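You operate a simulated robot arm through the tools that you are given. There is no shell and no other tool.

Carry out the task below with a simulated robot arm. There is one attempt and no reset: what you move stays moved.

## Task
Clamp modules 75 and 57 in the rail with the green stop.
Fine: 75 goes next to the purple stop; lock the purple stop first and the green one last.

Only the result counts: the job must be done as asked and must still hold three seconds after the hand-in. Knocking over, shifting, dropping, spilling or breaking anything else fails it.

## Robot
A 6-joint arm with a two-finger gripper, fixed in place. Base frame: the origin is at the foot of the arm, x ahead of it, y to its left, z up; the work surface is at about z = 0. Units: mm, degrees, N and s.
With the tool pointing down near the work surface it reaches from about 180 to 480 mm from the base axis. Its first joint turns from -66.0 to 66.0 degrees. Payload 1.76 kg.
The tool frame sits at the grasp point between the pads (the TCP): z along the fingers, y along the line on which they close. The tips reach 29 mm beyond it. The gripper opens to 82 mm; its body begins 58 mm behind the TCP.
Orientation is told as [roll, pitch, yaw] about the base's x, y, z axes, in that order, counted from this pose: with the fingers straight down and closing along the base's y, the tool's x points along the base's -x, its y along +y and its z along -z.

## Interface
- The arm moves only by the tool step_arm. Its argument "series" is a list that holds one entry, the list of rows, each a list of 7 numbers: the shift along the tool's x, y, z in mm, then the turn, a rotation vector about the tool's x, y, z in rad, then the finger opening in mm, from 0 to 82. In form: [[[tx, ty, tz, wx, wy, wz, claw], ...]]. A call has 1 to 20 rows; each row is the pose to reach, as a shift and turn from the pose commanded when the call began, along the tool's axes at that moment. A row lasts 0.2 s, in which the tool goes at most 50 mm and 8.6 degrees; a call with a longer step from one row to the next is refused whole, and so is a gripper value outside its range. Where a pose cannot be reached the arm comes as near as it can. A force on the tool above 40 N (or 10 N above the force at the start of the call, whichever is more), or a blocked arm, ends the call early, and 0.2 s more pass. Each finger travels about 203.5 mm/s and halts on what it meets, pressing with about 34 N; the grip force reading is that of the motor and also rises with nothing between the fingers. The clock runs only during rows and for 0.2 s after the last one: add rows that repeat a pose to give the fingers time. The reply holds the time, the measured pose of the TCP, the force on the tool along the base axes, the opening and the grip force, in the units named above and with some noise, with the torque about the TCP (base axes, N m) and any sound that the robot's microphone picked up, and new pictures: "show" is both (left out), scene, wrist or none.
- Cameras (640 x 400 px; columns grow to the right, rows downward): "scene" is fixed at [75.2, 362, 411.4]; the picture's right is [-0.46, -0.89, 0.00], its down [-0.59, 0.31, -0.75] and it looks along [0.66, -0.34, -0.67] (base axes); focal length 214 px, centre (320, 200). "wrist" rides on the gripper at [79, 4, -90] in the tool frame; the picture's right is [-0.05, 1.00, 0.00], its down [-0.71, -0.04, -0.71] and it looks along [-0.71, -0.04, 0.71] (tool axes); focal length 256 px, centre (320, 200). There is no depth. A picture from a camera that has moved, and an enlarged one, comes with that camera's place and axes in the base frame and with its lens.
- inspect(camera, box): a new picture of the part [left, top, right, bottom] of that camera's present view, enlarged. No time passes.
- sign_off(): hands the job in; it is judged then, once.

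Places have to be worked out from the pictures, the camera data and where the tool is seen. Open the gripper and draw the arm clear of the work before you hand the job in, unless the task says otherwise.

The tools are called after ">>>" as a command line: name --argument value ..., lists and objects as JSON in quotes. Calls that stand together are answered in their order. step_arm: Moves the arm, as the interface text tells. Its arguments: {"type":"object","properties":{"series":{"type":"array"},"show":{"type":"string","enum":["both","scene","wrist","none"]}},"required":["series"]} The other tools are called the same way: inspect (camera, box) takes an enlarged picture of a part of a camera's view; sign_off () hands the job in.

At the start:

```text
clock: 0.0
tool_pos: [320.4, 37.8, 268.7]
tcp_rot: [0.0, 0.0, 0.1]
wrist_force: [-0.4, -0.4, -0.7]
wrist_torque: [0.02, 0.01, 0.01]
finger_gap: 81.8
grip_force: 0.1
```

scene: 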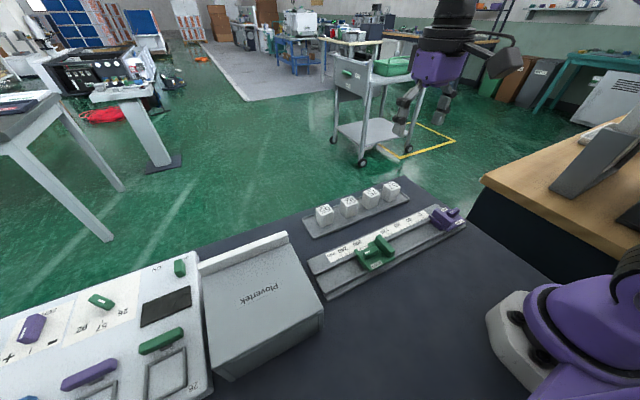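
wrist: 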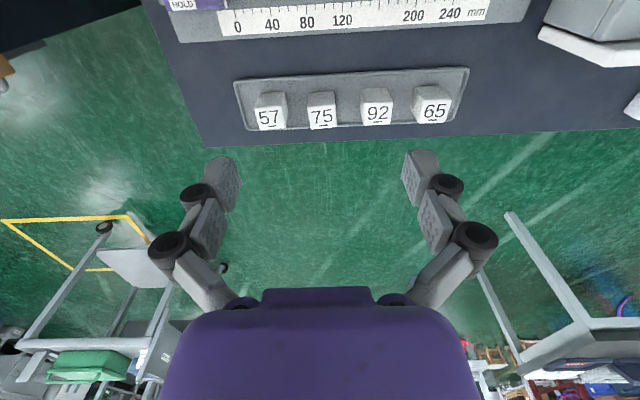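

I start with a closer look at the rail, the modules and the stops in both views before moving anything.

>>> inspect --camera "scene" --box '[290, 170, 490, 300]'

>>> inspect --camera "wrist" --box '[140, 0, 540, 150]'

>>> inspect --camera "scene" --box '[0, 220, 340, 400]'

```text
3.08 times, centred on (390, 235) of scene
camera zoom: at [75.2, 362.0, 411.4], right [-0.46, -0.89, 0.0], down [-0.59, 0.31, -0.75], along [0.66, -0.34, -0.67], focal length 660 px, centre (105, 92)
```

zoom: 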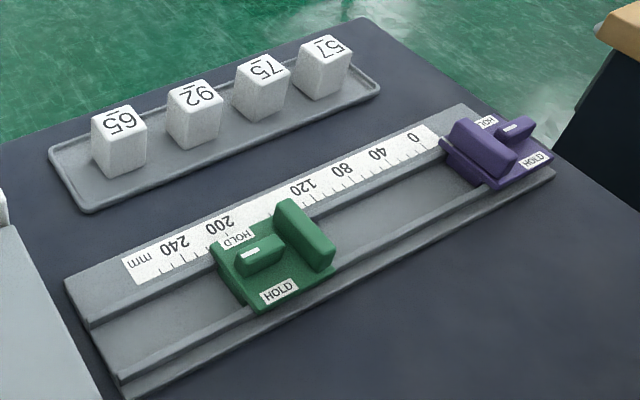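

```text
1.60 times, centred on (340, 75) of wrist
camera zoom: at [241.4, 42.0, 357.5], right [0.05, 1.0, 0.0], down [0.71, -0.04, 0.71], along [0.71, -0.04, -0.71], focal length 410 px, centre (288, 400)
```

zoom: 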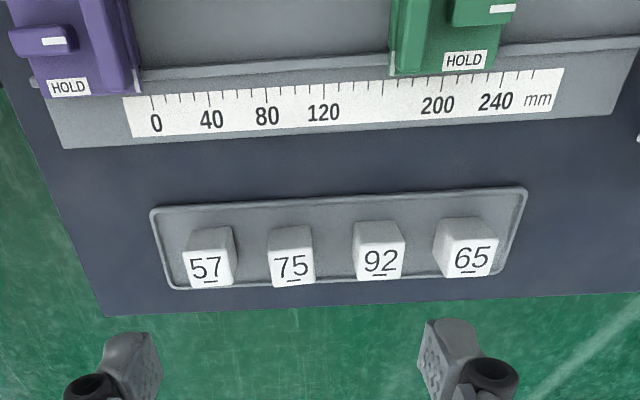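

```text
1.88 times, centred on (170, 310) of scene
camera zoom: at [75.2, 362.0, 411.4], right [-0.46, -0.89, 0.0], down [-0.59, 0.31, -0.75], along [0.66, -0.34, -0.67], focal length 404 px, centre (602, -7)
```

zoom: 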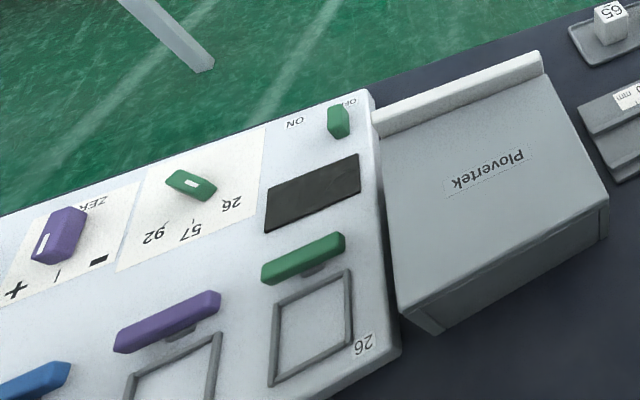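

The rail runs along base y at x≈250–310, with the scale 0 at y≈-56 and 240 at y≈183. The purple stop is at the low-y end and the green one is mid-rail, both with levers along the rail. I'll pull the hand back toward the base to get a better wrist view of the stops and levers.

>>> step_arm --series '[[[25, -10, 0, 0, 0, 0, 82], [50, -20, 0, 0, 0, 0, 82], [75, -30, 0, 0, 0, 0, 82], [100, -38, 0, 0, 0, 0, 82], [100, -38, 0, 0, 0, 0, 82]]]' --show "both"

```text
clock: 1.2
tool_pos: [221.0, 0.1, 267.6]
tcp_rot: [0.0, -0.1, 0.0]
wrist_force: [-0.3, 0.3, -0.6]
wrist_torque: [0.01, 0.02, -0.03]
finger_gap: 82.0
grip_force: 0.0
camera wrist: at [140.7, 3.8, 357.7], right [0.05, 1.0, 0.0], down [0.71, -0.04, 0.71], along [0.71, -0.04, -0.71], focal length 256 px, centre (320, 200)
```

scene: 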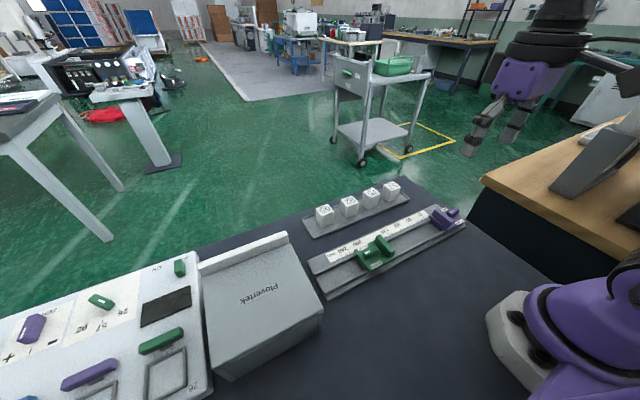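
wrist: 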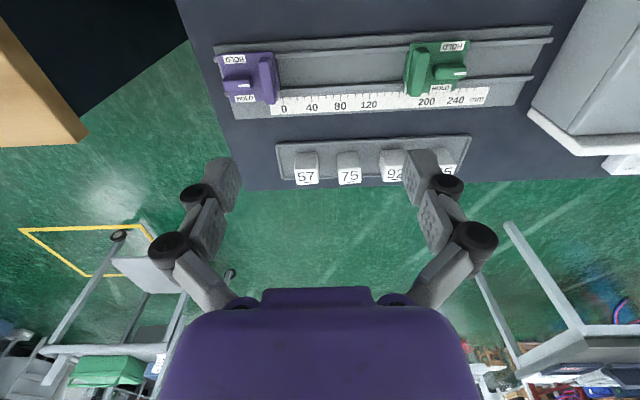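

The whole rail is visible now. I'll enlarge the stops and the modules to measure them.

>>> inspect --camera "wrist" --box '[200, 20, 360, 120]'

>>> inspect --camera "wrist" --box '[380, 20, 540, 120]'

>>> inspect --camera "wrist" --box '[270, 110, 480, 200]'

>>> inspect --camera "scene" --box '[410, 190, 480, 240]'

>>> inspect --camera "scene" --box '[340, 220, 410, 280]'

```text
4.00 times, centred on (280, 70) of wrist
camera zoom: at [140.7, 3.8, 357.7], right [0.05, 1.0, 0.0], down [0.71, -0.04, 0.71], along [0.71, -0.04, -0.71], focal length 1024 px, centre (480, 720)
```

zoom: 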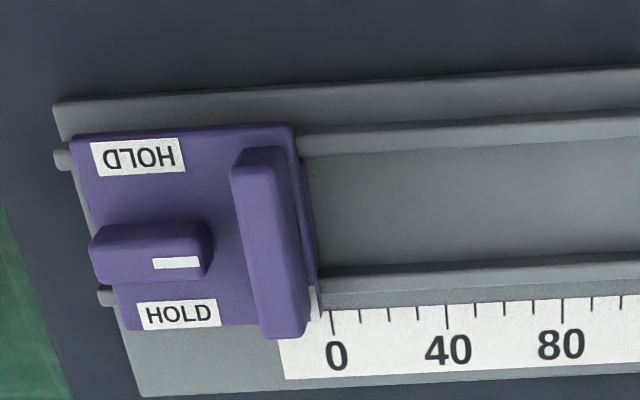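

```text
4.00 times, centred on (460, 70) of wrist
camera zoom: at [140.7, 3.8, 357.7], right [0.05, 1.0, 0.0], down [0.71, -0.04, 0.71], along [0.71, -0.04, -0.71], focal length 1024 px, centre (-240, 720)
```

zoom: 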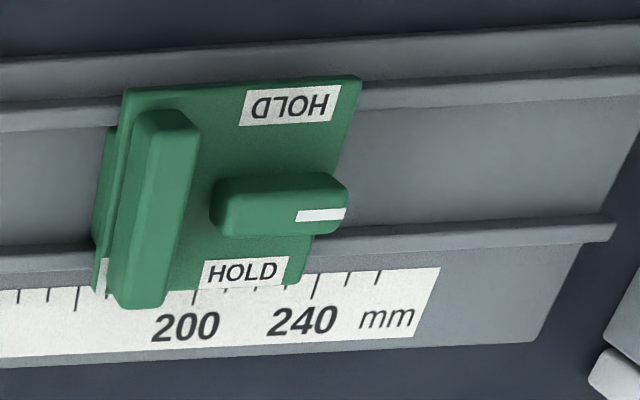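

```text
3.05 times, centred on (375, 155) of wrist
camera zoom: at [140.7, 3.8, 357.7], right [0.05, 1.0, 0.0], down [0.71, -0.04, 0.71], along [0.71, -0.04, -0.71], focal length 780 px, centre (152, 337)
```

zoom: 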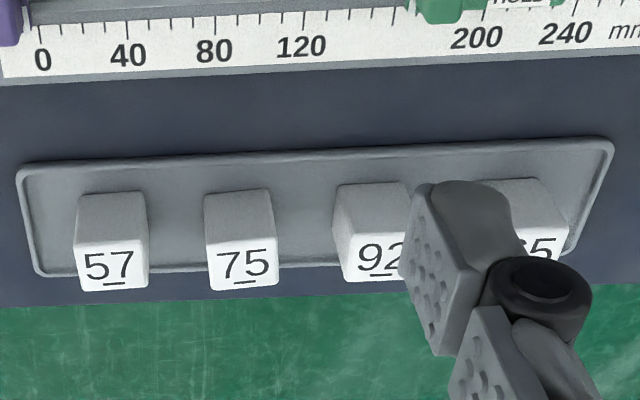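

```text
8.00 times, centred on (445, 215) of scene
camera zoom: at [75.2, 362.0, 411.4], right [-0.46, -0.89, 0.0], down [-0.59, 0.31, -0.75], along [0.66, -0.34, -0.67], focal length 1716 px, centre (-680, 80)
```

zoom: 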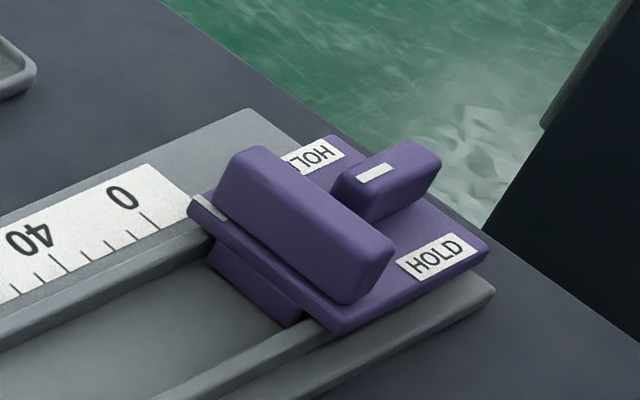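

```text
6.67 times, centred on (375, 250) of scene
camera zoom: at [75.2, 362.0, 411.4], right [-0.46, -0.89, 0.0], down [-0.59, 0.31, -0.75], along [0.66, -0.34, -0.67], focal length 1430 px, centre (-47, -133)
```

zoom: 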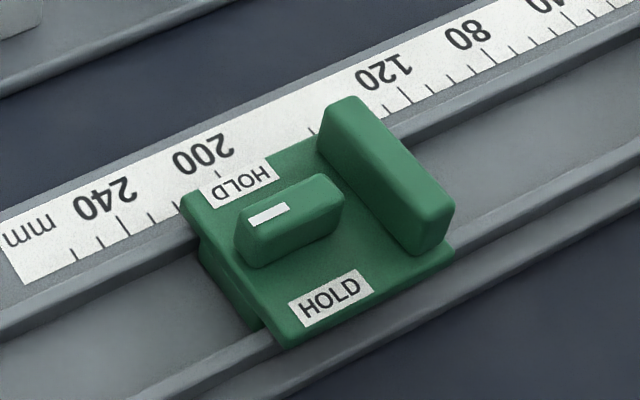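

Combining both cameras, I get these estimates:

| Item | Estimate |
|---|---|
| Purple lever | ≈ (258, -105), top z≈34 |
| Purple fin | y≈-66 |
| Green fin | y≈120 |
| Green lever | ≈ (256, 153) |
| Channel centre | x≈256 |
| Module 57 | ≈ (400, -32) |
| Module 75 | ≈ (403, 37) |

Next I go above the purple lever with the hand yawed 90° so the fingers close along x, and look closer.

>>> step_arm --series '[[[-3, -9, 10, 0, 0, -0.143, 82], [-6, -18, 20, 0, 0, -0.286, 82], [-9, -27, 30, 0, 0, -0.429, 82], [-12, -36, 40, 0, 0, -0.572, 82], [-15, -45, 50, 0, 0, -0.715, 82], [-18, -54, 60, 0, 0, -0.858, 82], [-21, -63, 70, 0, 0, -1.001, 82], [-24, -72, 80, 0, 0, -1.144, 70], [-27, -81, 90, 0, 0, -1.287, 60], [-30, -90, 100, 0, 0, -1.43, 50], [-36, -105, 117, 0, 0, -1.5708, 45], [-36, -105, 117, 0, 0, -1.5708, 45]]]' --show "both"

```text
clock: 3.8
tool_pos: [257.0, -103.9, 148.8]
tcp_rot: [0.0, -0.1, 90.1]
wrist_force: [0.5, 1.3, 0.6]
wrist_torque: [-0.04, 0.02, 0.01]
finger_gap: 45.2
grip_force: 0.0
camera wrist: at [252.5, -184.1, 239.7], right [-1.0, 0.05, 0.0], down [0.04, 0.71, 0.71], along [0.04, 0.71, -0.71], focal length 256 px, centre (320, 200)
```

scene: 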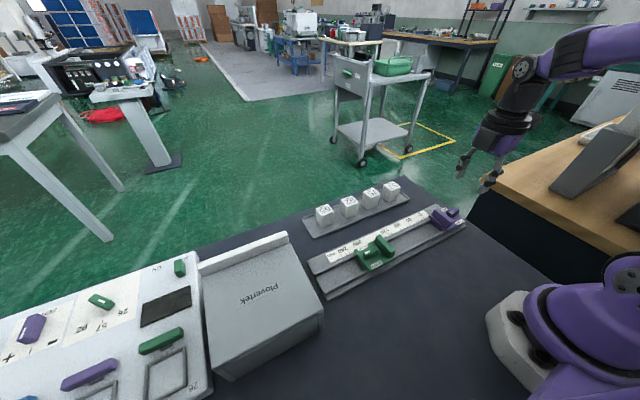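
wrist: 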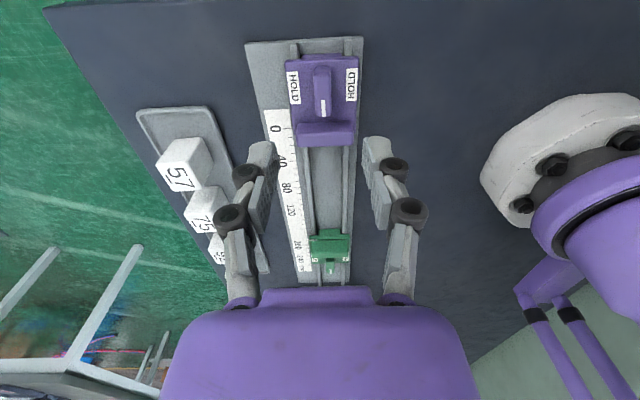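

The hand is yawed 90° and sits near the purple stop. I'll zoom in on the stop, lever and channel to refine positions and sizes.

>>> inspect --camera "wrist" --box '[240, 30, 400, 160]'

>>> inspect --camera "wrist" --box '[130, 100, 270, 280]'

>>> inspect --camera "scene" --box '[420, 120, 540, 240]'

```text
3.08 times, centred on (320, 95) of wrist
camera zoom: at [252.5, -184.1, 239.7], right [-1.0, 0.05, 0.0], down [0.04, 0.71, 0.71], along [0.04, 0.71, -0.71], focal length 788 px, centre (320, 523)
```

zoom: 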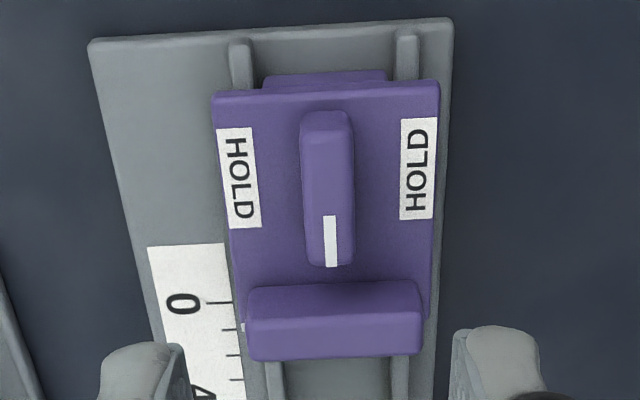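

```text
2.22 times, centred on (200, 190) of wrist
camera zoom: at [252.5, -184.1, 239.7], right [-1.0, 0.05, 0.0], down [0.04, 0.71, 0.71], along [0.04, 0.71, -0.71], focal length 569 px, centre (587, 222)
```

zoom: 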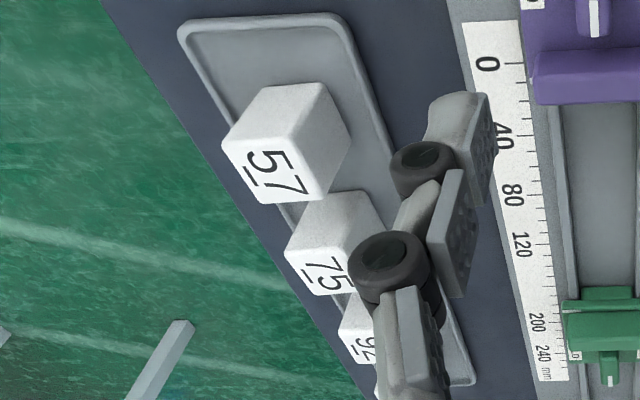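

```text
3.33 times, centred on (480, 180) of scene
camera zoom: at [75.2, 362.0, 411.4], right [-0.46, -0.89, 0.0], down [-0.59, 0.31, -0.75], along [0.66, -0.34, -0.67], focal length 715 px, centre (-213, 267)
```

zoom: 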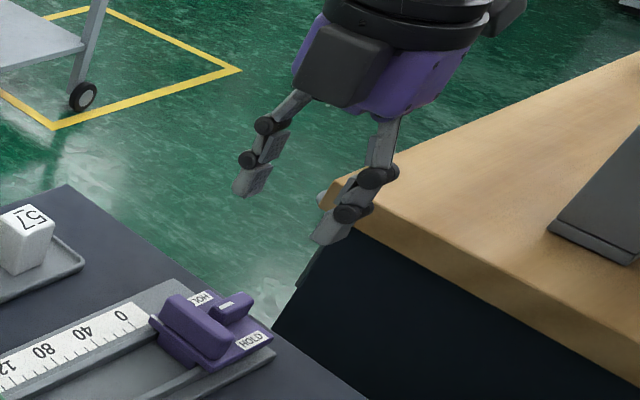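

Cross-checking the views, the purple lever centre is at about (255.5, -102), its top at z≈41, the plate top at z≈21 and the fin top at z≈45. I descend partway with the fingers straddling the lever and look again.

>>> step_arm --series '[[[-0.4, 0.4, 15, 0, 0, 0, 45], [-0.8, 0.8, 30, 0, 0, 0, 45], [-1.2, 1.2, 45, 0, 0, 0, 45], [-1.6, 1.5, 60, 0, 0, 0, 45], [-1.6, 1.5, 73, 0, 0, 0, 45], [-1.6, 1.5, 82, 0, 0, 0, 45], [-1.6, 1.5, 82, 0, 0, 0, 45]]]' --show "both"

```text
clock: 5.4
tool_pos: [255.4, -102.1, 69.1]
tcp_rot: [0.0, 0.0, 90.1]
wrist_force: [0.4, -0.6, -0.3]
wrist_torque: [-0.01, 0.0, 0.0]
finger_gap: 45.1
grip_force: 0.0
camera wrist: at [251.0, -182.6, 158.1], right [-1.0, 0.05, 0.0], down [0.04, 0.71, 0.71], along [0.04, 0.71, -0.71], focal length 256 px, centre (320, 200)
```

scene: 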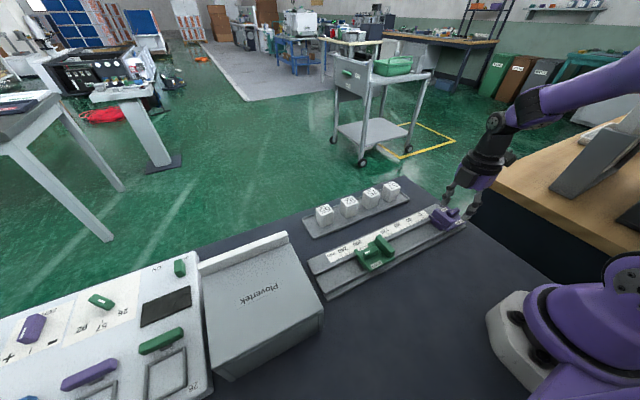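
wrist: 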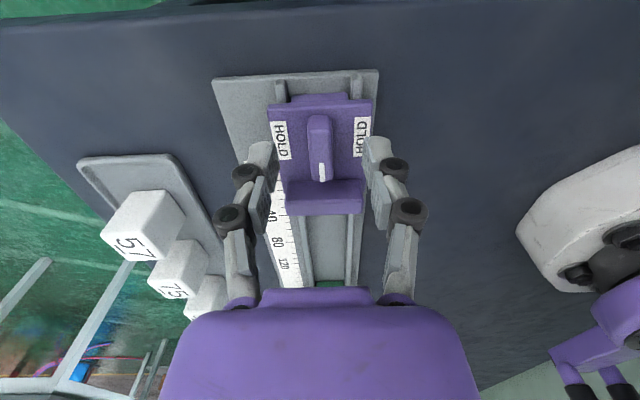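

>>> inspect --camera "wrist" --box '[220, 80, 420, 230]'

>>> inspect --camera "scene" --box '[420, 160, 500, 240]'

```text
2.67 times, centred on (320, 155) of wrist
camera zoom: at [251.0, -182.6, 158.1], right [-1.0, 0.05, 0.0], down [0.04, 0.71, 0.71], along [0.04, 0.71, -0.71], focal length 683 px, centre (320, 320)
```

zoom: 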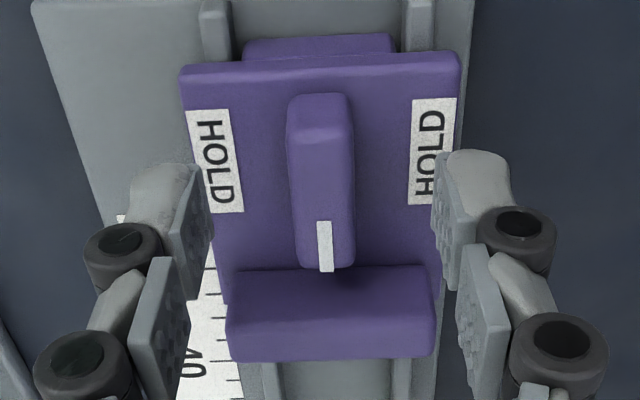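

```text
5.00 times, centred on (460, 200) of scene
camera zoom: at [75.2, 362.0, 411.4], right [-0.46, -0.89, 0.0], down [-0.59, 0.31, -0.75], along [0.66, -0.34, -0.67], focal length 1072 px, centre (-380, 200)
```

zoom: 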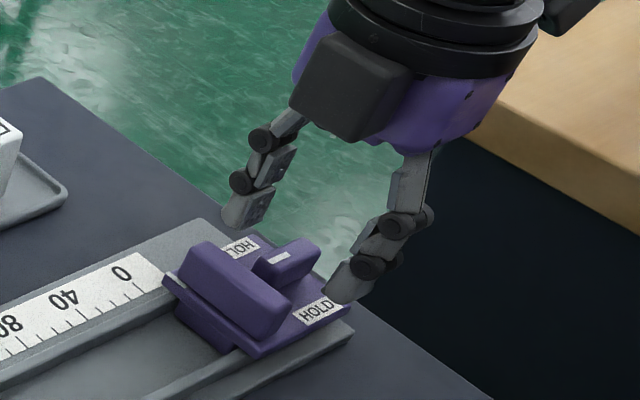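

The fingers are centred on the purple lever in x and y. I lower until the tips are just above the plate and close on the lever.

>>> step_arm --series '[[[0, 0, 5, 0, 0, 0, 45], [0, 0, 10, 0, 0, 0, 45], [0, 0, 12.5, 0, 0, 0, 45], [0, 0, 12.5, 0, 0, 0, 40], [0, 0, 12.5, 0, 0, 0, 30], [0, 0, 12.5, 0, 0, 0, 20], [0, 0, 12.5, 0, 0, 0, 10], [0, 0, 12.5, 0, 0, 0, 6], [0, 0, 12.5, 0, 0, 0, 6]]]' --show "both"

```text
clock: 7.4
tool_pos: [254.6, -102.4, 56.5]
tcp_rot: [0.1, 0.0, 90.0]
wrist_force: [-13.1, -0.4, 5.1]
wrist_torque: [-0.05, 0.31, 0.02]
finger_gap: 12.1
grip_force: 35.9
camera wrist: at [250.7, -182.6, 145.6], right [-1.0, 0.05, 0.0], down [0.04, 0.71, 0.71], along [0.04, 0.71, -0.71], focal length 256 px, centre (320, 200)
```

scene: 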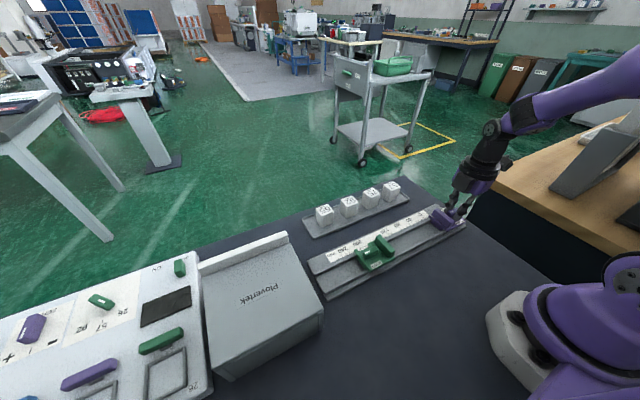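
wrist: 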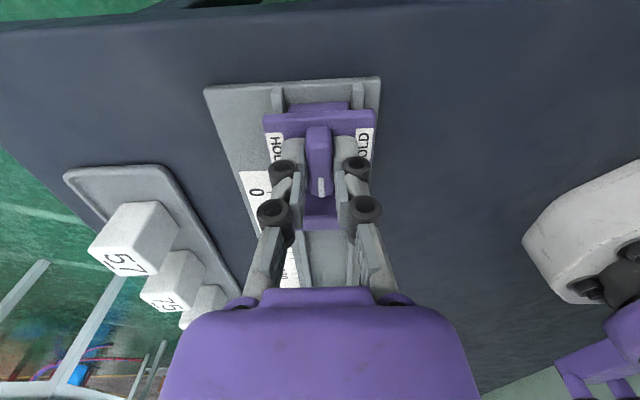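

The lever is held (width ≈12 mm), with a sideways load of about 13 N because the true centre is roughly 0.9 mm lower in x. I recentre and start turning the lever toward HOLD, halfway at first.

>>> step_arm --series '[[[0, 0.9, 0, 0, 0, 0, 6], [0, 0.9, 0, 0, 0, 0.1, 6], [0, 0.9, 0, 0, 0, 0.2, 6], [0, 0.9, 0, 0, 0, 0.3, 6], [0, 0.9, 0, 0, 0, 0.4, 6], [0, 0.9, 0, 0, 0, 0.5, 6], [0, 0.9, 0, 0, 0, 0.6, 6], [0, 0.9, 0, 0, 0, 0.7, 6]]]' --show "both"

```text
clock: 9.2
tool_pos: [255.3, -103.2, 56.2]
tcp_rot: [0.2, -0.1, 49.8]
wrist_force: [-9.0, 10.4, -15.9]
wrist_torque: [0.68, -0.12, 0.05]
finger_gap: 12.5
grip_force: 35.7
camera wrist: at [199.7, -161.4, 145.8], right [-0.73, 0.69, 0.0], down [0.49, 0.51, 0.71], along [0.48, 0.52, -0.71], focal length 256 px, centre (320, 200)
```

scene: 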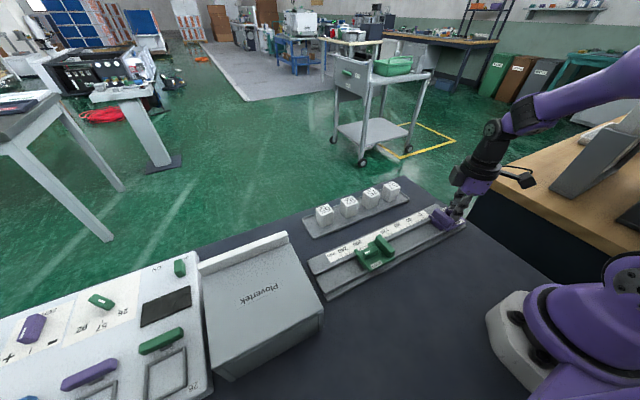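
wrist: 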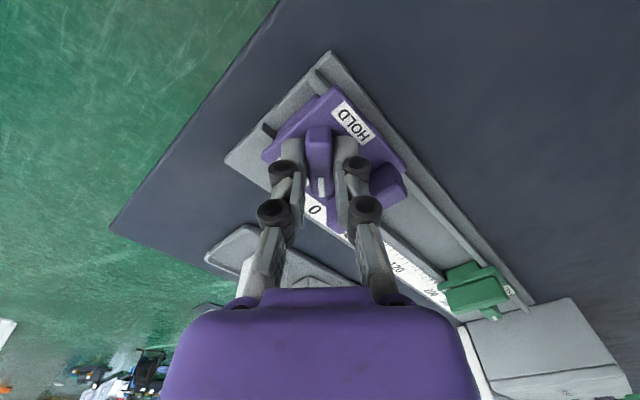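

The lever has turned about 40° and the readings show only mild side loads (pivot ≈1 mm toward -x/+y and a small downward pull). I recentre slightly and finish the turn.

>>> step_arm --series '[[[0, 0.9, 0.6, 0, 0, 0.1, 6], [0, 0.9, 0.6, 0, 0, 0.2, 6], [0, 0.9, 0.6, 0, 0, 0.3, 6], [0, 0.9, 0.6, 0, 0, 0.4, 6], [0, 0.9, 0.6, 0, 0, 0.5, 6], [0, 0.9, 0.6, 0, 0, 0.6, 6], [0, 0.9, 0.6, 0, 0, 0.7, 6], [0, 0.9, 0.6, 0, 0, 0.8, 6], [0, 0.9, 0.6, 0, 0, 0.87, 6]]]' --show "both"

```text
clock: 11.2
tool_pos: [254.9, -101.3, 55.8]
tcp_rot: [0.1, 0.1, 0.1]
wrist_force: [-12.1, 21.1, 27.9]
wrist_torque: [0.6, 0.4, 0.03]
finger_gap: 12.5
grip_force: 36.0
camera wrist: at [174.2, -98.5, 145.5], right [0.05, 1.0, 0.0], down [0.71, -0.04, 0.71], along [0.71, -0.04, -0.71], focal length 256 px, centre (320, 200)
```

scene: 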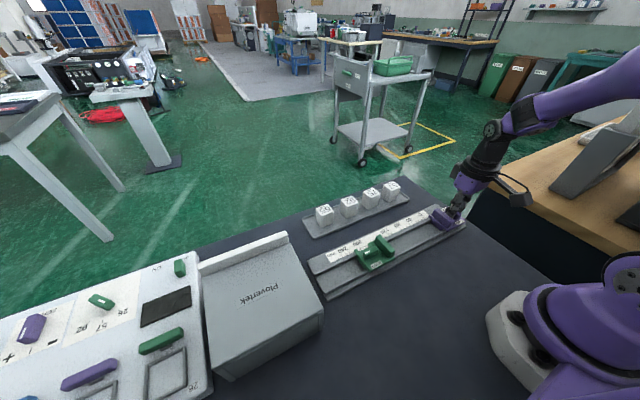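
wrist: 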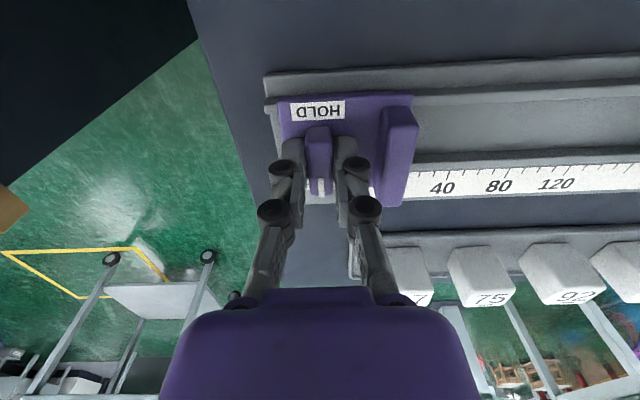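

The lever is now along x with the white mark pointing to HOLD. The side force suggests the stop is holding. I open slightly (limited room beside the fin), rise clear and look at the lever angle.

>>> step_arm --series '[[[0, 0, 0, 0, 0, 0, 12], [0, 0, 0, 0, 0, 0, 16], [0, 0, 0, 0, 0, 0, 20], [0, 0, -5, 0, 0, 0, 20], [0, 0, -20, 0, 0, 0, 20], [0, 0, -40, 0, 0, 0, 20], [0, 0, -60, 0, 0, 0, 20], [0, 0, -80, 0, 0, 0, 40], [0, 0, -80, 0, 0, 0, 50]]]' --show "both"

>>> inspect --camera "wrist" --box '[230, 20, 430, 145]'

>>> inspect --camera "scene" --box '[410, 180, 490, 240]'

```text
clock: 13.2
tool_pos: [253.8, -101.6, 136.2]
tcp_rot: [0.0, 0.0, -0.1]
wrist_force: [-0.2, 0.0, 0.0]
wrist_torque: [0.02, -0.01, -0.04]
finger_gap: 49.9
grip_force: 0.1
camera wrist: at [174.5, -99.2, 225.6], right [0.05, 1.0, 0.0], down [0.71, -0.04, 0.71], along [0.71, -0.04, -0.71], focal length 256 px, centre (320, 200)
```

scene: 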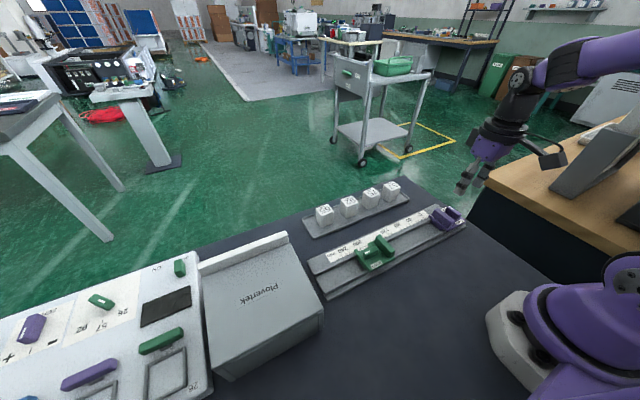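
wrist: 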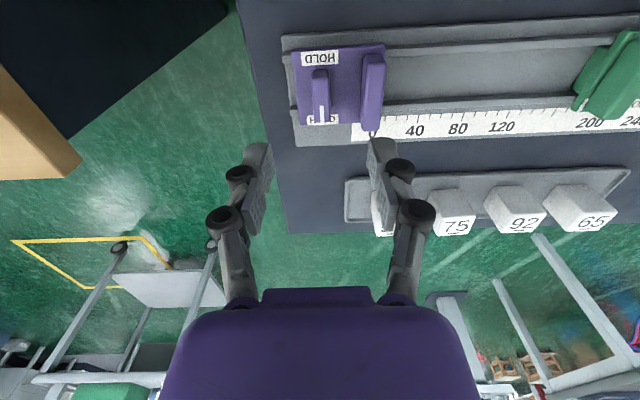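

```text
3.20 times, centred on (330, 82) of wrist
camera zoom: at [174.5, -99.2, 225.6], right [0.05, 1.0, 0.0], down [0.71, -0.04, 0.71], along [0.71, -0.04, -0.71], focal length 819 px, centre (288, 576)
```

zoom: 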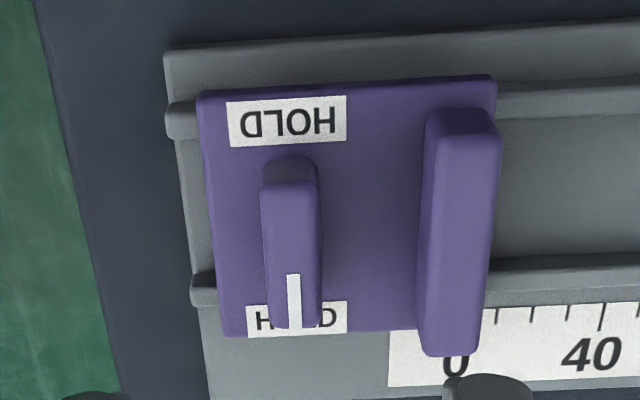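

```text
6.67 times, centred on (450, 210) of scene
camera zoom: at [75.2, 362.0, 411.4], right [-0.46, -0.89, 0.0], down [-0.59, 0.31, -0.75], along [0.66, -0.34, -0.67], focal length 1430 px, centre (-547, 133)
```

zoom: 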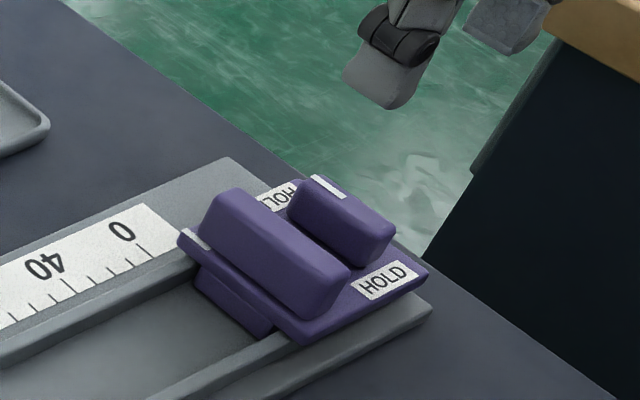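

The purple lever is now square across the rail with its mark on HOLD. Next is module 75 at about (398.5, 35). I move above it with the fingers closing along x.

>>> step_arm --series '[[[-12, 11, -2, 0, 0, -0.12, 60], [-24, 22, -4, 0, 0, -0.24, 70], [-36, 33, -4, 0, 0, -0.36, 70], [-48, 44, -4, 0, 0, -0.48, 70], [-60, 56, -4, 0, 0, -0.6, 70], [-72, 68, -4, 0, 0, -0.72, 70], [-84, 80, -4, 0, 0, -0.86, 70], [-96, 92, -4, 0, 0, -1.0, 70], [-108, 104, -4, 0, 0, -1.14, 70], [-120, 115, -4, 0, 0, -1.28, 70], [-132, 126, -4, 0, 0, -1.42, 70], [-144, 136, -4, 0, 0, -1.5708, 70], [-144, 136, -4, 0, 0, -1.5708, 70]]]' --show "both"

>>> inspect --camera "wrist" --box '[200, 20, 440, 200]'

```text
clock: 16.0
tool_pos: [397.5, 33.2, 139.9]
tcp_rot: [-0.1, 0.0, 90.2]
wrist_force: [0.7, 0.4, -0.7]
wrist_torque: [-0.01, -0.01, 0.0]
finger_gap: 70.1
grip_force: 0.1
camera wrist: at [393.2, -45.9, 229.7], right [-1.0, 0.05, 0.0], down [0.04, 0.71, 0.71], along [0.04, 0.71, -0.71], focal length 256 px, centre (320, 200)
```

scene: 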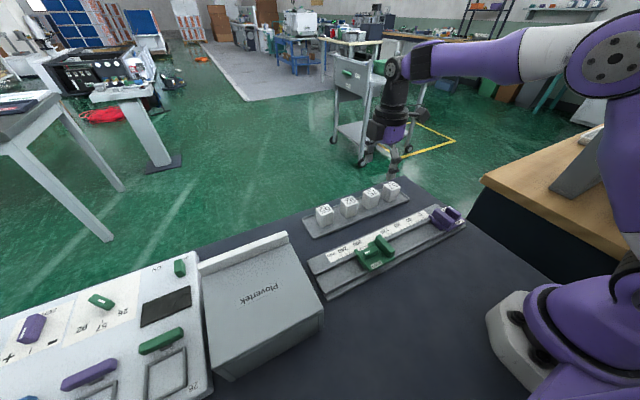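
wrist: 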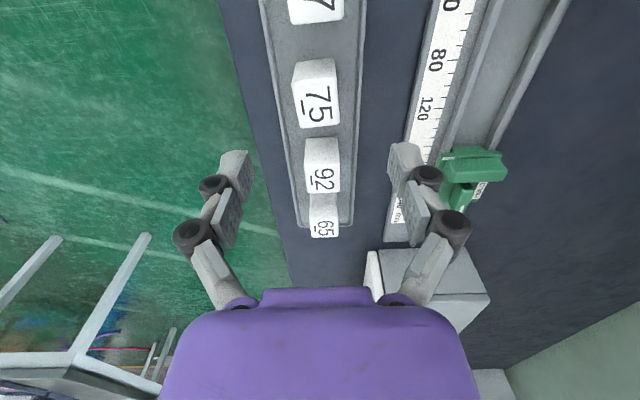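

```text
2.22 times, centred on (320, 110) of wrist
camera zoom: at [393.2, -45.9, 229.7], right [-1.0, 0.05, 0.0], down [0.04, 0.71, 0.71], along [0.04, 0.71, -0.71], focal length 569 px, centre (320, 400)
```

zoom: 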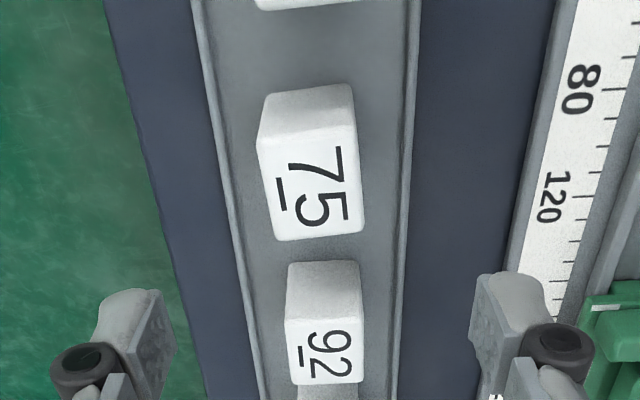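

Module 75 spans about x 384–415 and y 19–55, its top is at z≈46, and it is yawed roughly +3.5° relative to the tray. I align the hand with it and descend partway to check.

>>> step_arm --series '[[[-1, -1, 15, 0, 0, -0.02, 66], [-2, -2, 30, 0, 0, -0.04, 62], [-3.7, -2.3, 45, 0, 0, -0.061, 60], [-3.7, -2.3, 58, 0, 0, -0.061, 60], [-3.7, -2.3, 66, 0, 0, -0.061, 60], [-3.7, -2.3, 66, 0, 0, -0.061, 60]]]' --show "wrist"

>>> inspect --camera "wrist" --box '[200, 60, 440, 240]'

>>> inspect --camera "scene" --box '[300, 110, 460, 250]'

```text
clock: 17.4
tool_pos: [399.9, 37.9, 73.4]
tcp_rot: [0.0, 0.0, 93.5]
wrist_force: [-0.5, -0.3, -0.5]
wrist_torque: [-0.01, 0.0, 0.01]
finger_gap: 60.1
grip_force: 0.1
camera wrist: at [400.4, -42.7, 163.1], right [-1.0, -0.01, 0.0], down [-0.01, 0.71, 0.71], along [-0.01, 0.71, -0.71], focal length 256 px, centre (320, 200)
```

wrist: 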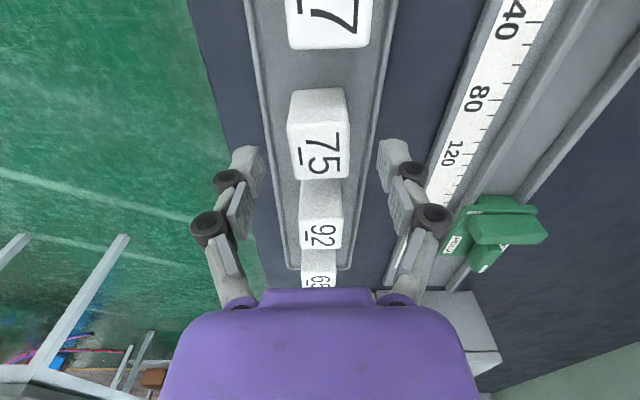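

```text
2.22 times, centred on (320, 150) of wrist
camera zoom: at [400.4, -42.7, 163.1], right [-1.0, -0.01, 0.0], down [-0.01, 0.71, 0.71], along [-0.01, 0.71, -0.71], focal length 569 px, centre (320, 311)
```

zoom: 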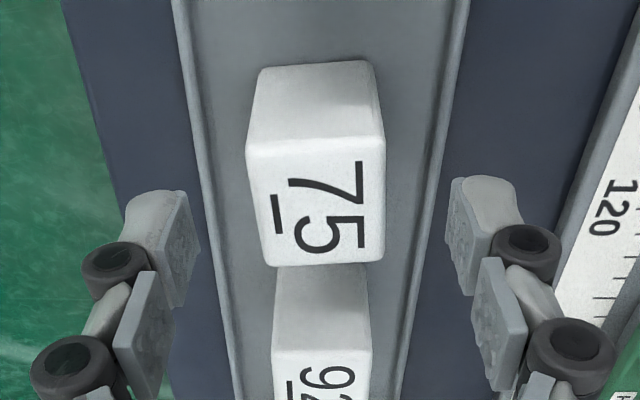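

```text
2.86 times, centred on (380, 180) of scene
camera zoom: at [75.2, 362.0, 411.4], right [-0.46, -0.89, 0.0], down [-0.59, 0.31, -0.75], along [0.66, -0.34, -0.67], focal length 613 px, centre (149, 257)
```

zoom: 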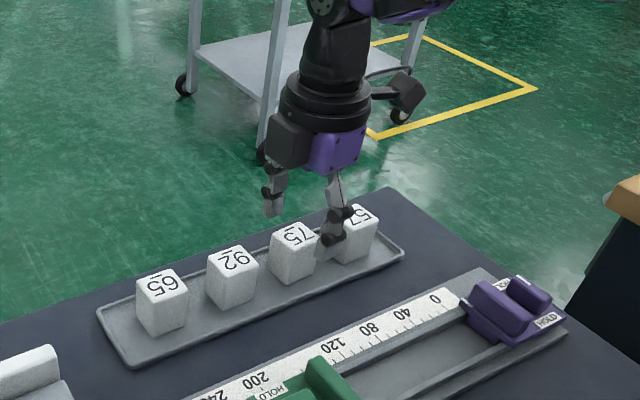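

The hand is centred over 75 to within about 1 mm and the yaw matches. I lower to TCP z≈51 (tips about 18 mm above the module's foot) and close on it.

>>> step_arm --series '[[[0, 0, 8, 0, 0, -0.017, 60], [0, 0, 16, 0, 0, -0.017, 55], [0, 0, 22, 0, 0, -0.017, 50], [0, 0, 22, 0, 0, -0.017, 44], [0, 0, 22, 0, 0, -0.017, 38], [0, 0, 22, 0, 0, -0.017, 32], [0, 0, 22, 0, 0, -0.017, 26], [0, 0, 22, 0, 0, -0.017, 24], [0, 0, 22, 0, 0, -0.017, 24]]]' --show "both"

```text
clock: 19.4
tool_pos: [400.6, 37.2, 51.5]
tcp_rot: [0.0, 0.0, 94.5]
wrist_force: [0.0, -0.5, 1.2]
wrist_torque: [-0.02, 0.04, -0.01]
finger_gap: 30.7
grip_force: 34.0
camera wrist: at [402.2, -42.6, 141.3], right [-1.0, -0.03, 0.0], down [-0.02, 0.71, 0.71], along [-0.02, 0.71, -0.71], focal length 256 px, centre (320, 200)
```

scene: 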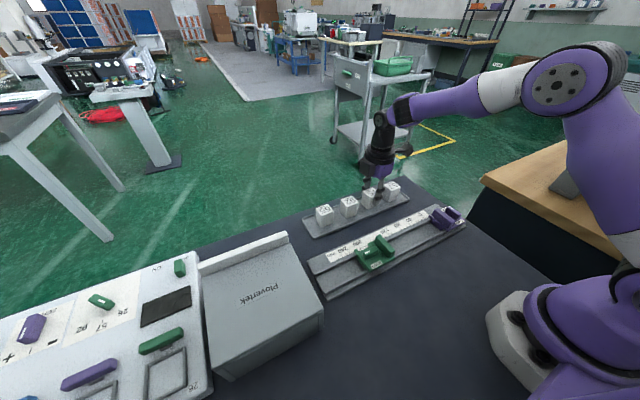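
wrist: 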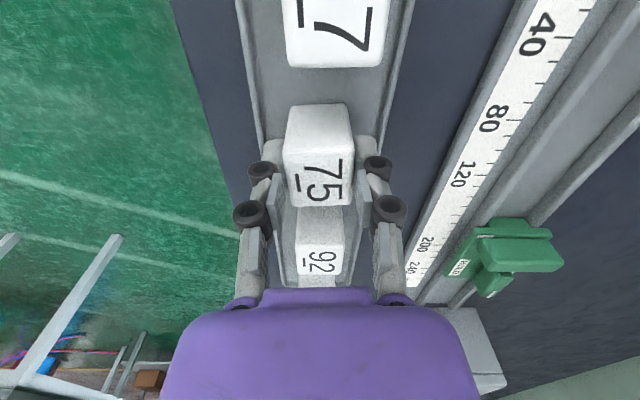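

75 is held (width 30.7 mm). I lift it straight up and check that it came along.

>>> step_arm --series '[[[0, 0, -5, 0, 0, 0, 24], [0, 0, -15, 0, 0, 0, 24], [0, 0, -30, 0, 0, 0, 24], [0, 0, -45, 0, 0, 0, 24], [0, 0, -60, 0, 0, 0, 24], [0, 0, -75, 0, 0, 0, 24], [0, 0, -80, 0, 0, 0.0785, 24], [0, 0, -80, 0, 0, 0.0785, 24]]]' --show "both"

```text
clock: 21.2
tool_pos: [398.5, 37.9, 132.1]
tcp_rot: [0.0, 0.1, 89.9]
wrist_force: [0.2, -0.8, 0.3]
wrist_torque: [0.03, 0.02, 0.02]
finger_gap: 24.0
grip_force: 0.1
camera wrist: at [395.5, -42.5, 221.4], right [-1.0, 0.05, 0.0], down [0.04, 0.71, 0.71], along [0.04, 0.71, -0.71], focal length 256 px, centre (320, 200)
```

scene: 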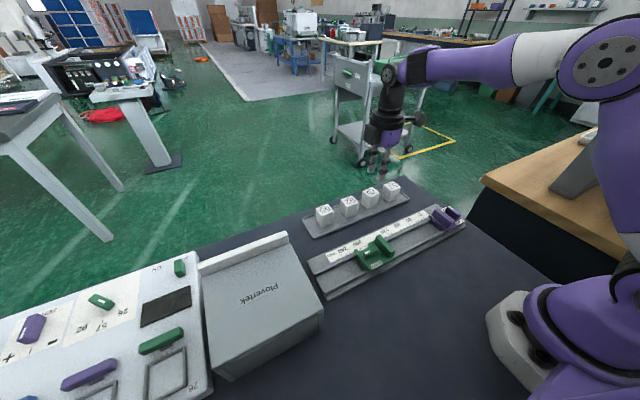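
wrist: 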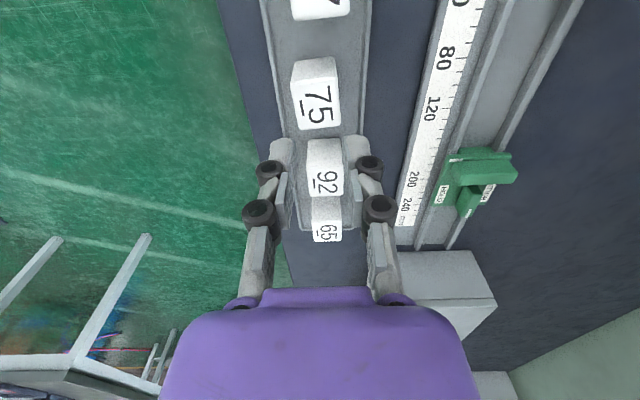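

The module slipped out of the fingers and stayed in the tray. I zoom in to see its state before regrasping it lower.

>>> inspect --camera "wrist" --box '[230, 0, 410, 250]'

>>> inspect --camera "scene" --box '[300, 170, 420, 250]'

```text
1.60 times, centred on (320, 125) of wrist
camera zoom: at [395.5, -42.5, 221.4], right [-1.0, 0.05, 0.0], down [0.04, 0.71, 0.71], along [0.04, 0.71, -0.71], focal length 410 px, centre (320, 320)
```

zoom: 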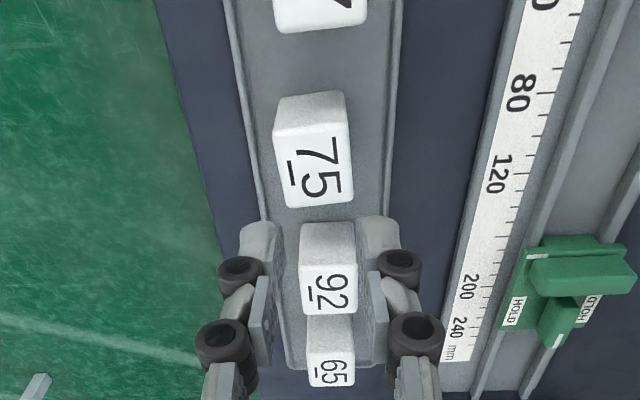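

```text
5.00 times, centred on (360, 210) of scene
camera zoom: at [75.2, 362.0, 411.4], right [-0.46, -0.89, 0.0], down [-0.59, 0.31, -0.75], along [0.66, -0.34, -0.67], focal length 1072 px, centre (120, 150)
```

zoom: 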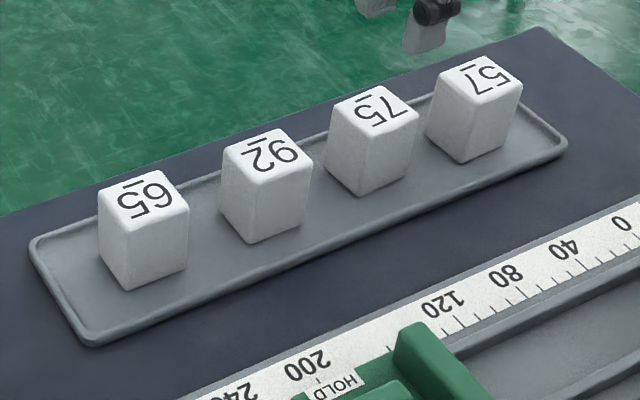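

75 is still upright in its spot at about (400.5, 37.5), yaw ≈ +5°. I open, regrasp about 6 mm lower for more pad contact, and lift slowly as a test.

>>> step_arm --series '[[[0, 0, 5, 0, 0, -0.03, 40], [-0.5, -0.8, 20, 0, 0, -0.06, 55], [-0.5, -0.8, 40, 0, 0, -0.085, 58], [-0.5, -0.8, 60, 0, 0, -0.085, 58], [-0.5, -0.8, 75, 0, 0, -0.085, 58], [-0.5, -0.8, 87, 0, 0, -0.085, 58], [-0.5, -0.8, 87, 0, 0, -0.085, 58], [-0.5, -0.8, 87, 0, 0, -0.085, 40], [-0.5, -0.8, 87, 0, 0, -0.085, 34], [-0.5, -0.8, 87, 0, 0, -0.085, 20], [-0.5, -0.8, 87, 0, 0, -0.085, 10], [-0.5, -0.8, 87, 0, 0, -0.085, 10]]]' --show "wrist"

>>> inspect --camera "scene" --box '[320, 130, 440, 230]'

>>> inspect --camera "wrist" --box '[220, 70, 420, 230]'

```text
clock: 23.8
tool_pos: [400.3, 37.7, 45.3]
tcp_rot: [0.1, -0.1, 94.9]
wrist_force: [0.1, 0.1, 0.0]
wrist_torque: [-0.02, 0.03, 0.01]
finger_gap: 31.0
grip_force: 34.0
camera wrist: at [402.8, -42.0, 134.6], right [-1.0, -0.03, 0.0], down [-0.02, 0.71, 0.71], along [-0.02, 0.71, -0.71], focal length 256 px, centre (320, 200)
```

wrist: 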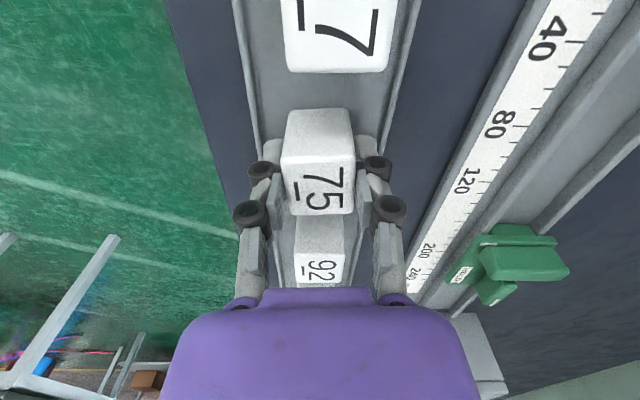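

```text
4.00 times, centred on (380, 180) of scene
camera zoom: at [75.2, 362.0, 411.4], right [-0.46, -0.89, 0.0], down [-0.59, 0.31, -0.75], along [0.66, -0.34, -0.67], focal length 858 px, centre (80, 280)
```

zoom: 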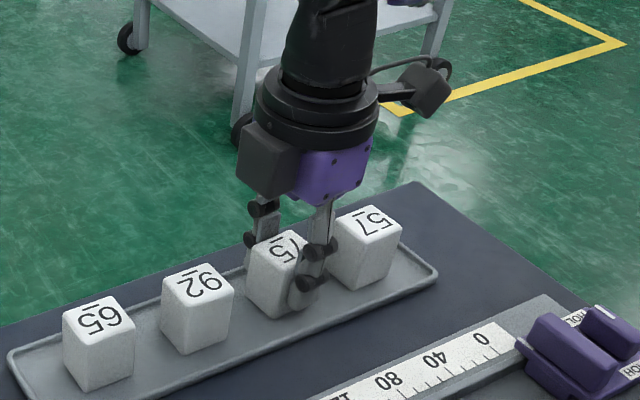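

```text
2.50 times, centred on (320, 150) of wrist
camera zoom: at [402.8, -42.0, 134.6], right [-1.0, -0.03, 0.0], down [-0.02, 0.71, 0.71], along [-0.02, 0.71, -0.71], focal length 640 px, centre (320, 325)
```

zoom: 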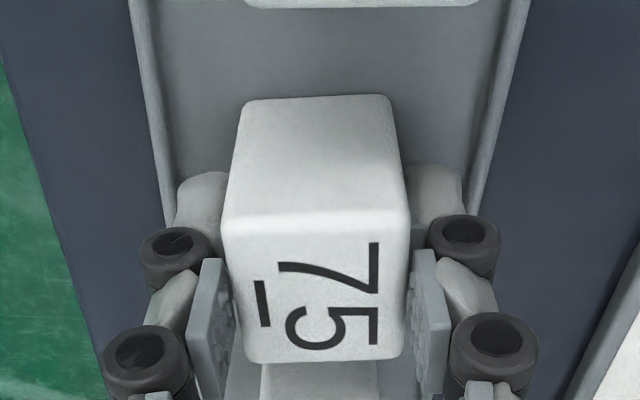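

The grip reads 31.0 mm at 34 N. I lift slowly by 12 mm and pause to see if it holds.

>>> step_arm --series '[[[0, 0, -1, 0, 0, 0, 0], [0, 0, -2, 0, 0, 0, 0], [0, 0, -3.5, 0, 0, 0, 0], [0, 0, -5, 0, 0, 0, 0], [0, 0, -7, 0, 0, 0, 0], [0, 0, -9, 0, 0, 0, 0], [0, 0, -12, 0, 0, 0, 0], [0, 0, -12, 0, 0, 0, 0]]]' --show "both"

>>> inspect --camera "scene" --box '[320, 130, 440, 230]'

>>> inspect --camera "wrist" --box '[220, 70, 420, 230]'

```text
clock: 25.6
tool_pos: [401.4, 38.0, 57.5]
tcp_rot: [0.0, 0.0, 94.8]
wrist_force: [0.2, -0.9, 0.1]
wrist_torque: [-0.01, -0.02, 0.0]
finger_gap: 30.6
grip_force: 34.2
camera wrist: at [403.3, -42.0, 146.4], right [-1.0, -0.03, 0.0], down [-0.02, 0.71, 0.71], along [-0.02, 0.71, -0.71], focal length 256 px, centre (320, 200)
```

scene: 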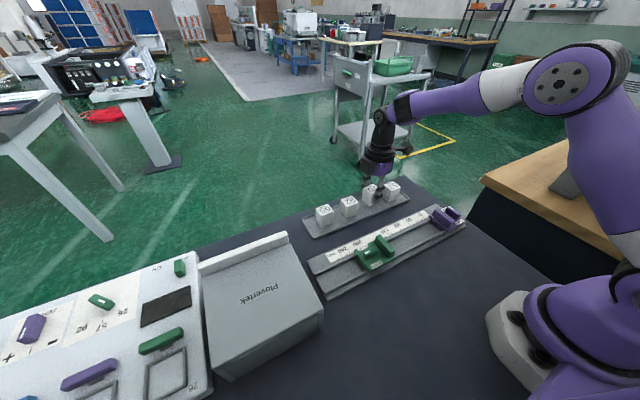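
wrist: 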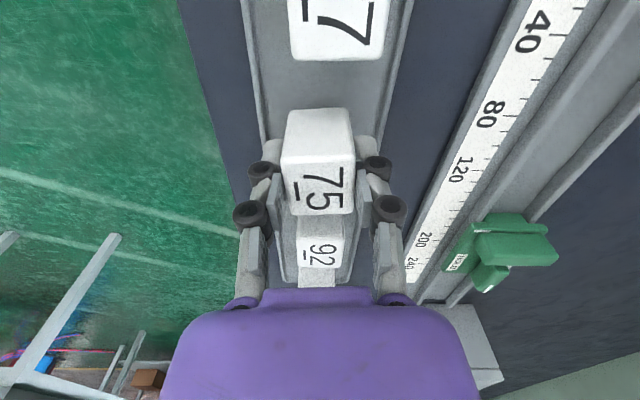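

```text
4.00 times, centred on (380, 180) of scene
camera zoom: at [75.2, 362.0, 411.4], right [-0.46, -0.89, 0.0], down [-0.59, 0.31, -0.75], along [0.66, -0.34, -0.67], focal length 858 px, centre (80, 280)
```

zoom: 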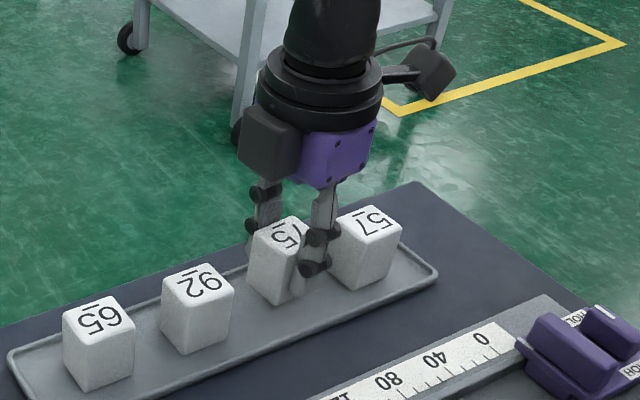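

```text
2.50 times, centred on (320, 150) of wrist
camera zoom: at [403.3, -42.0, 146.4], right [-1.0, -0.03, 0.0], down [-0.02, 0.71, 0.71], along [-0.02, 0.71, -0.71], focal length 640 px, centre (320, 325)
```

zoom: 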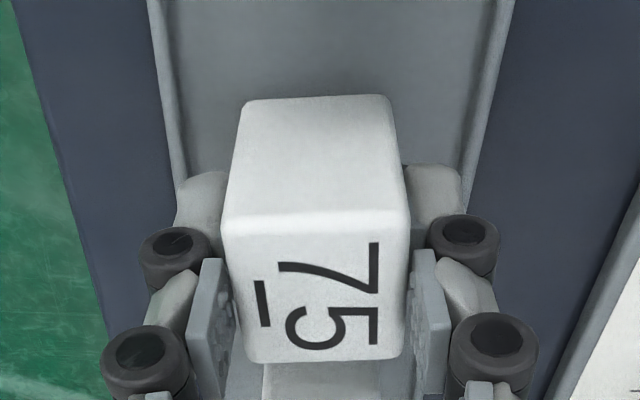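

Lifted slowly, the module stays in the grip. I continue raising gently to clear everything and check again.

>>> step_arm --series '[[[0, 0, -1.5, 0, 0, 0, 0], [0, 0, -4, 0, 0, 0, 0], [0, 0, -8, 0, 0, 0, 0], [0, 0, -12, 0, 0, 0, 0], [0, 0, -17, 0, 0, 0.01, 0], [0, 0, -22, 0, 0, 0.02, 0], [0, 0, -27, 0, 0, 0.035, 0], [0, 0, -32, 0, 0, 0.05, 0], [0, 0, -36, 0, 0, 0.065, 0], [0, 0, -39, 0, 0, 0.08, 0], [0, 0, -40, 0, 0, 0.085, 0]]]' --show "both"

```text
clock: 28.0
tool_pos: [401.1, 37.7, 97.4]
tcp_rot: [0.0, 0.0, 89.9]
wrist_force: [0.0, -0.1, -0.3]
wrist_torque: [0.01, 0.02, -0.01]
finger_gap: 30.9
grip_force: 33.9
camera wrist: at [396.3, -41.9, 186.3], right [-1.0, 0.05, 0.0], down [0.04, 0.71, 0.71], along [0.04, 0.71, -0.71], focal length 256 px, centre (320, 200)
```

scene: 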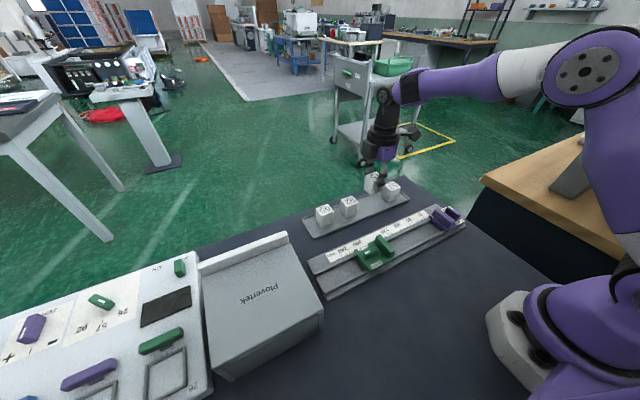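
wrist: 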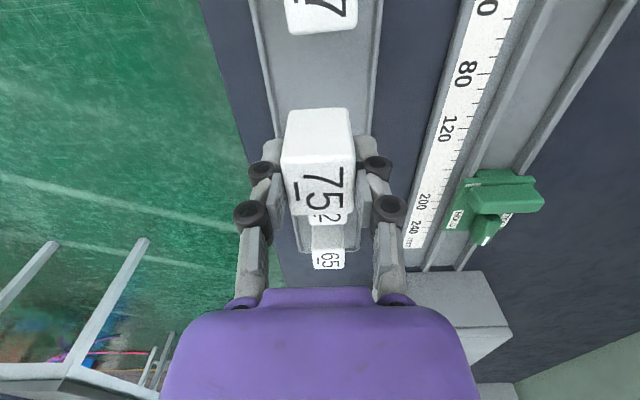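

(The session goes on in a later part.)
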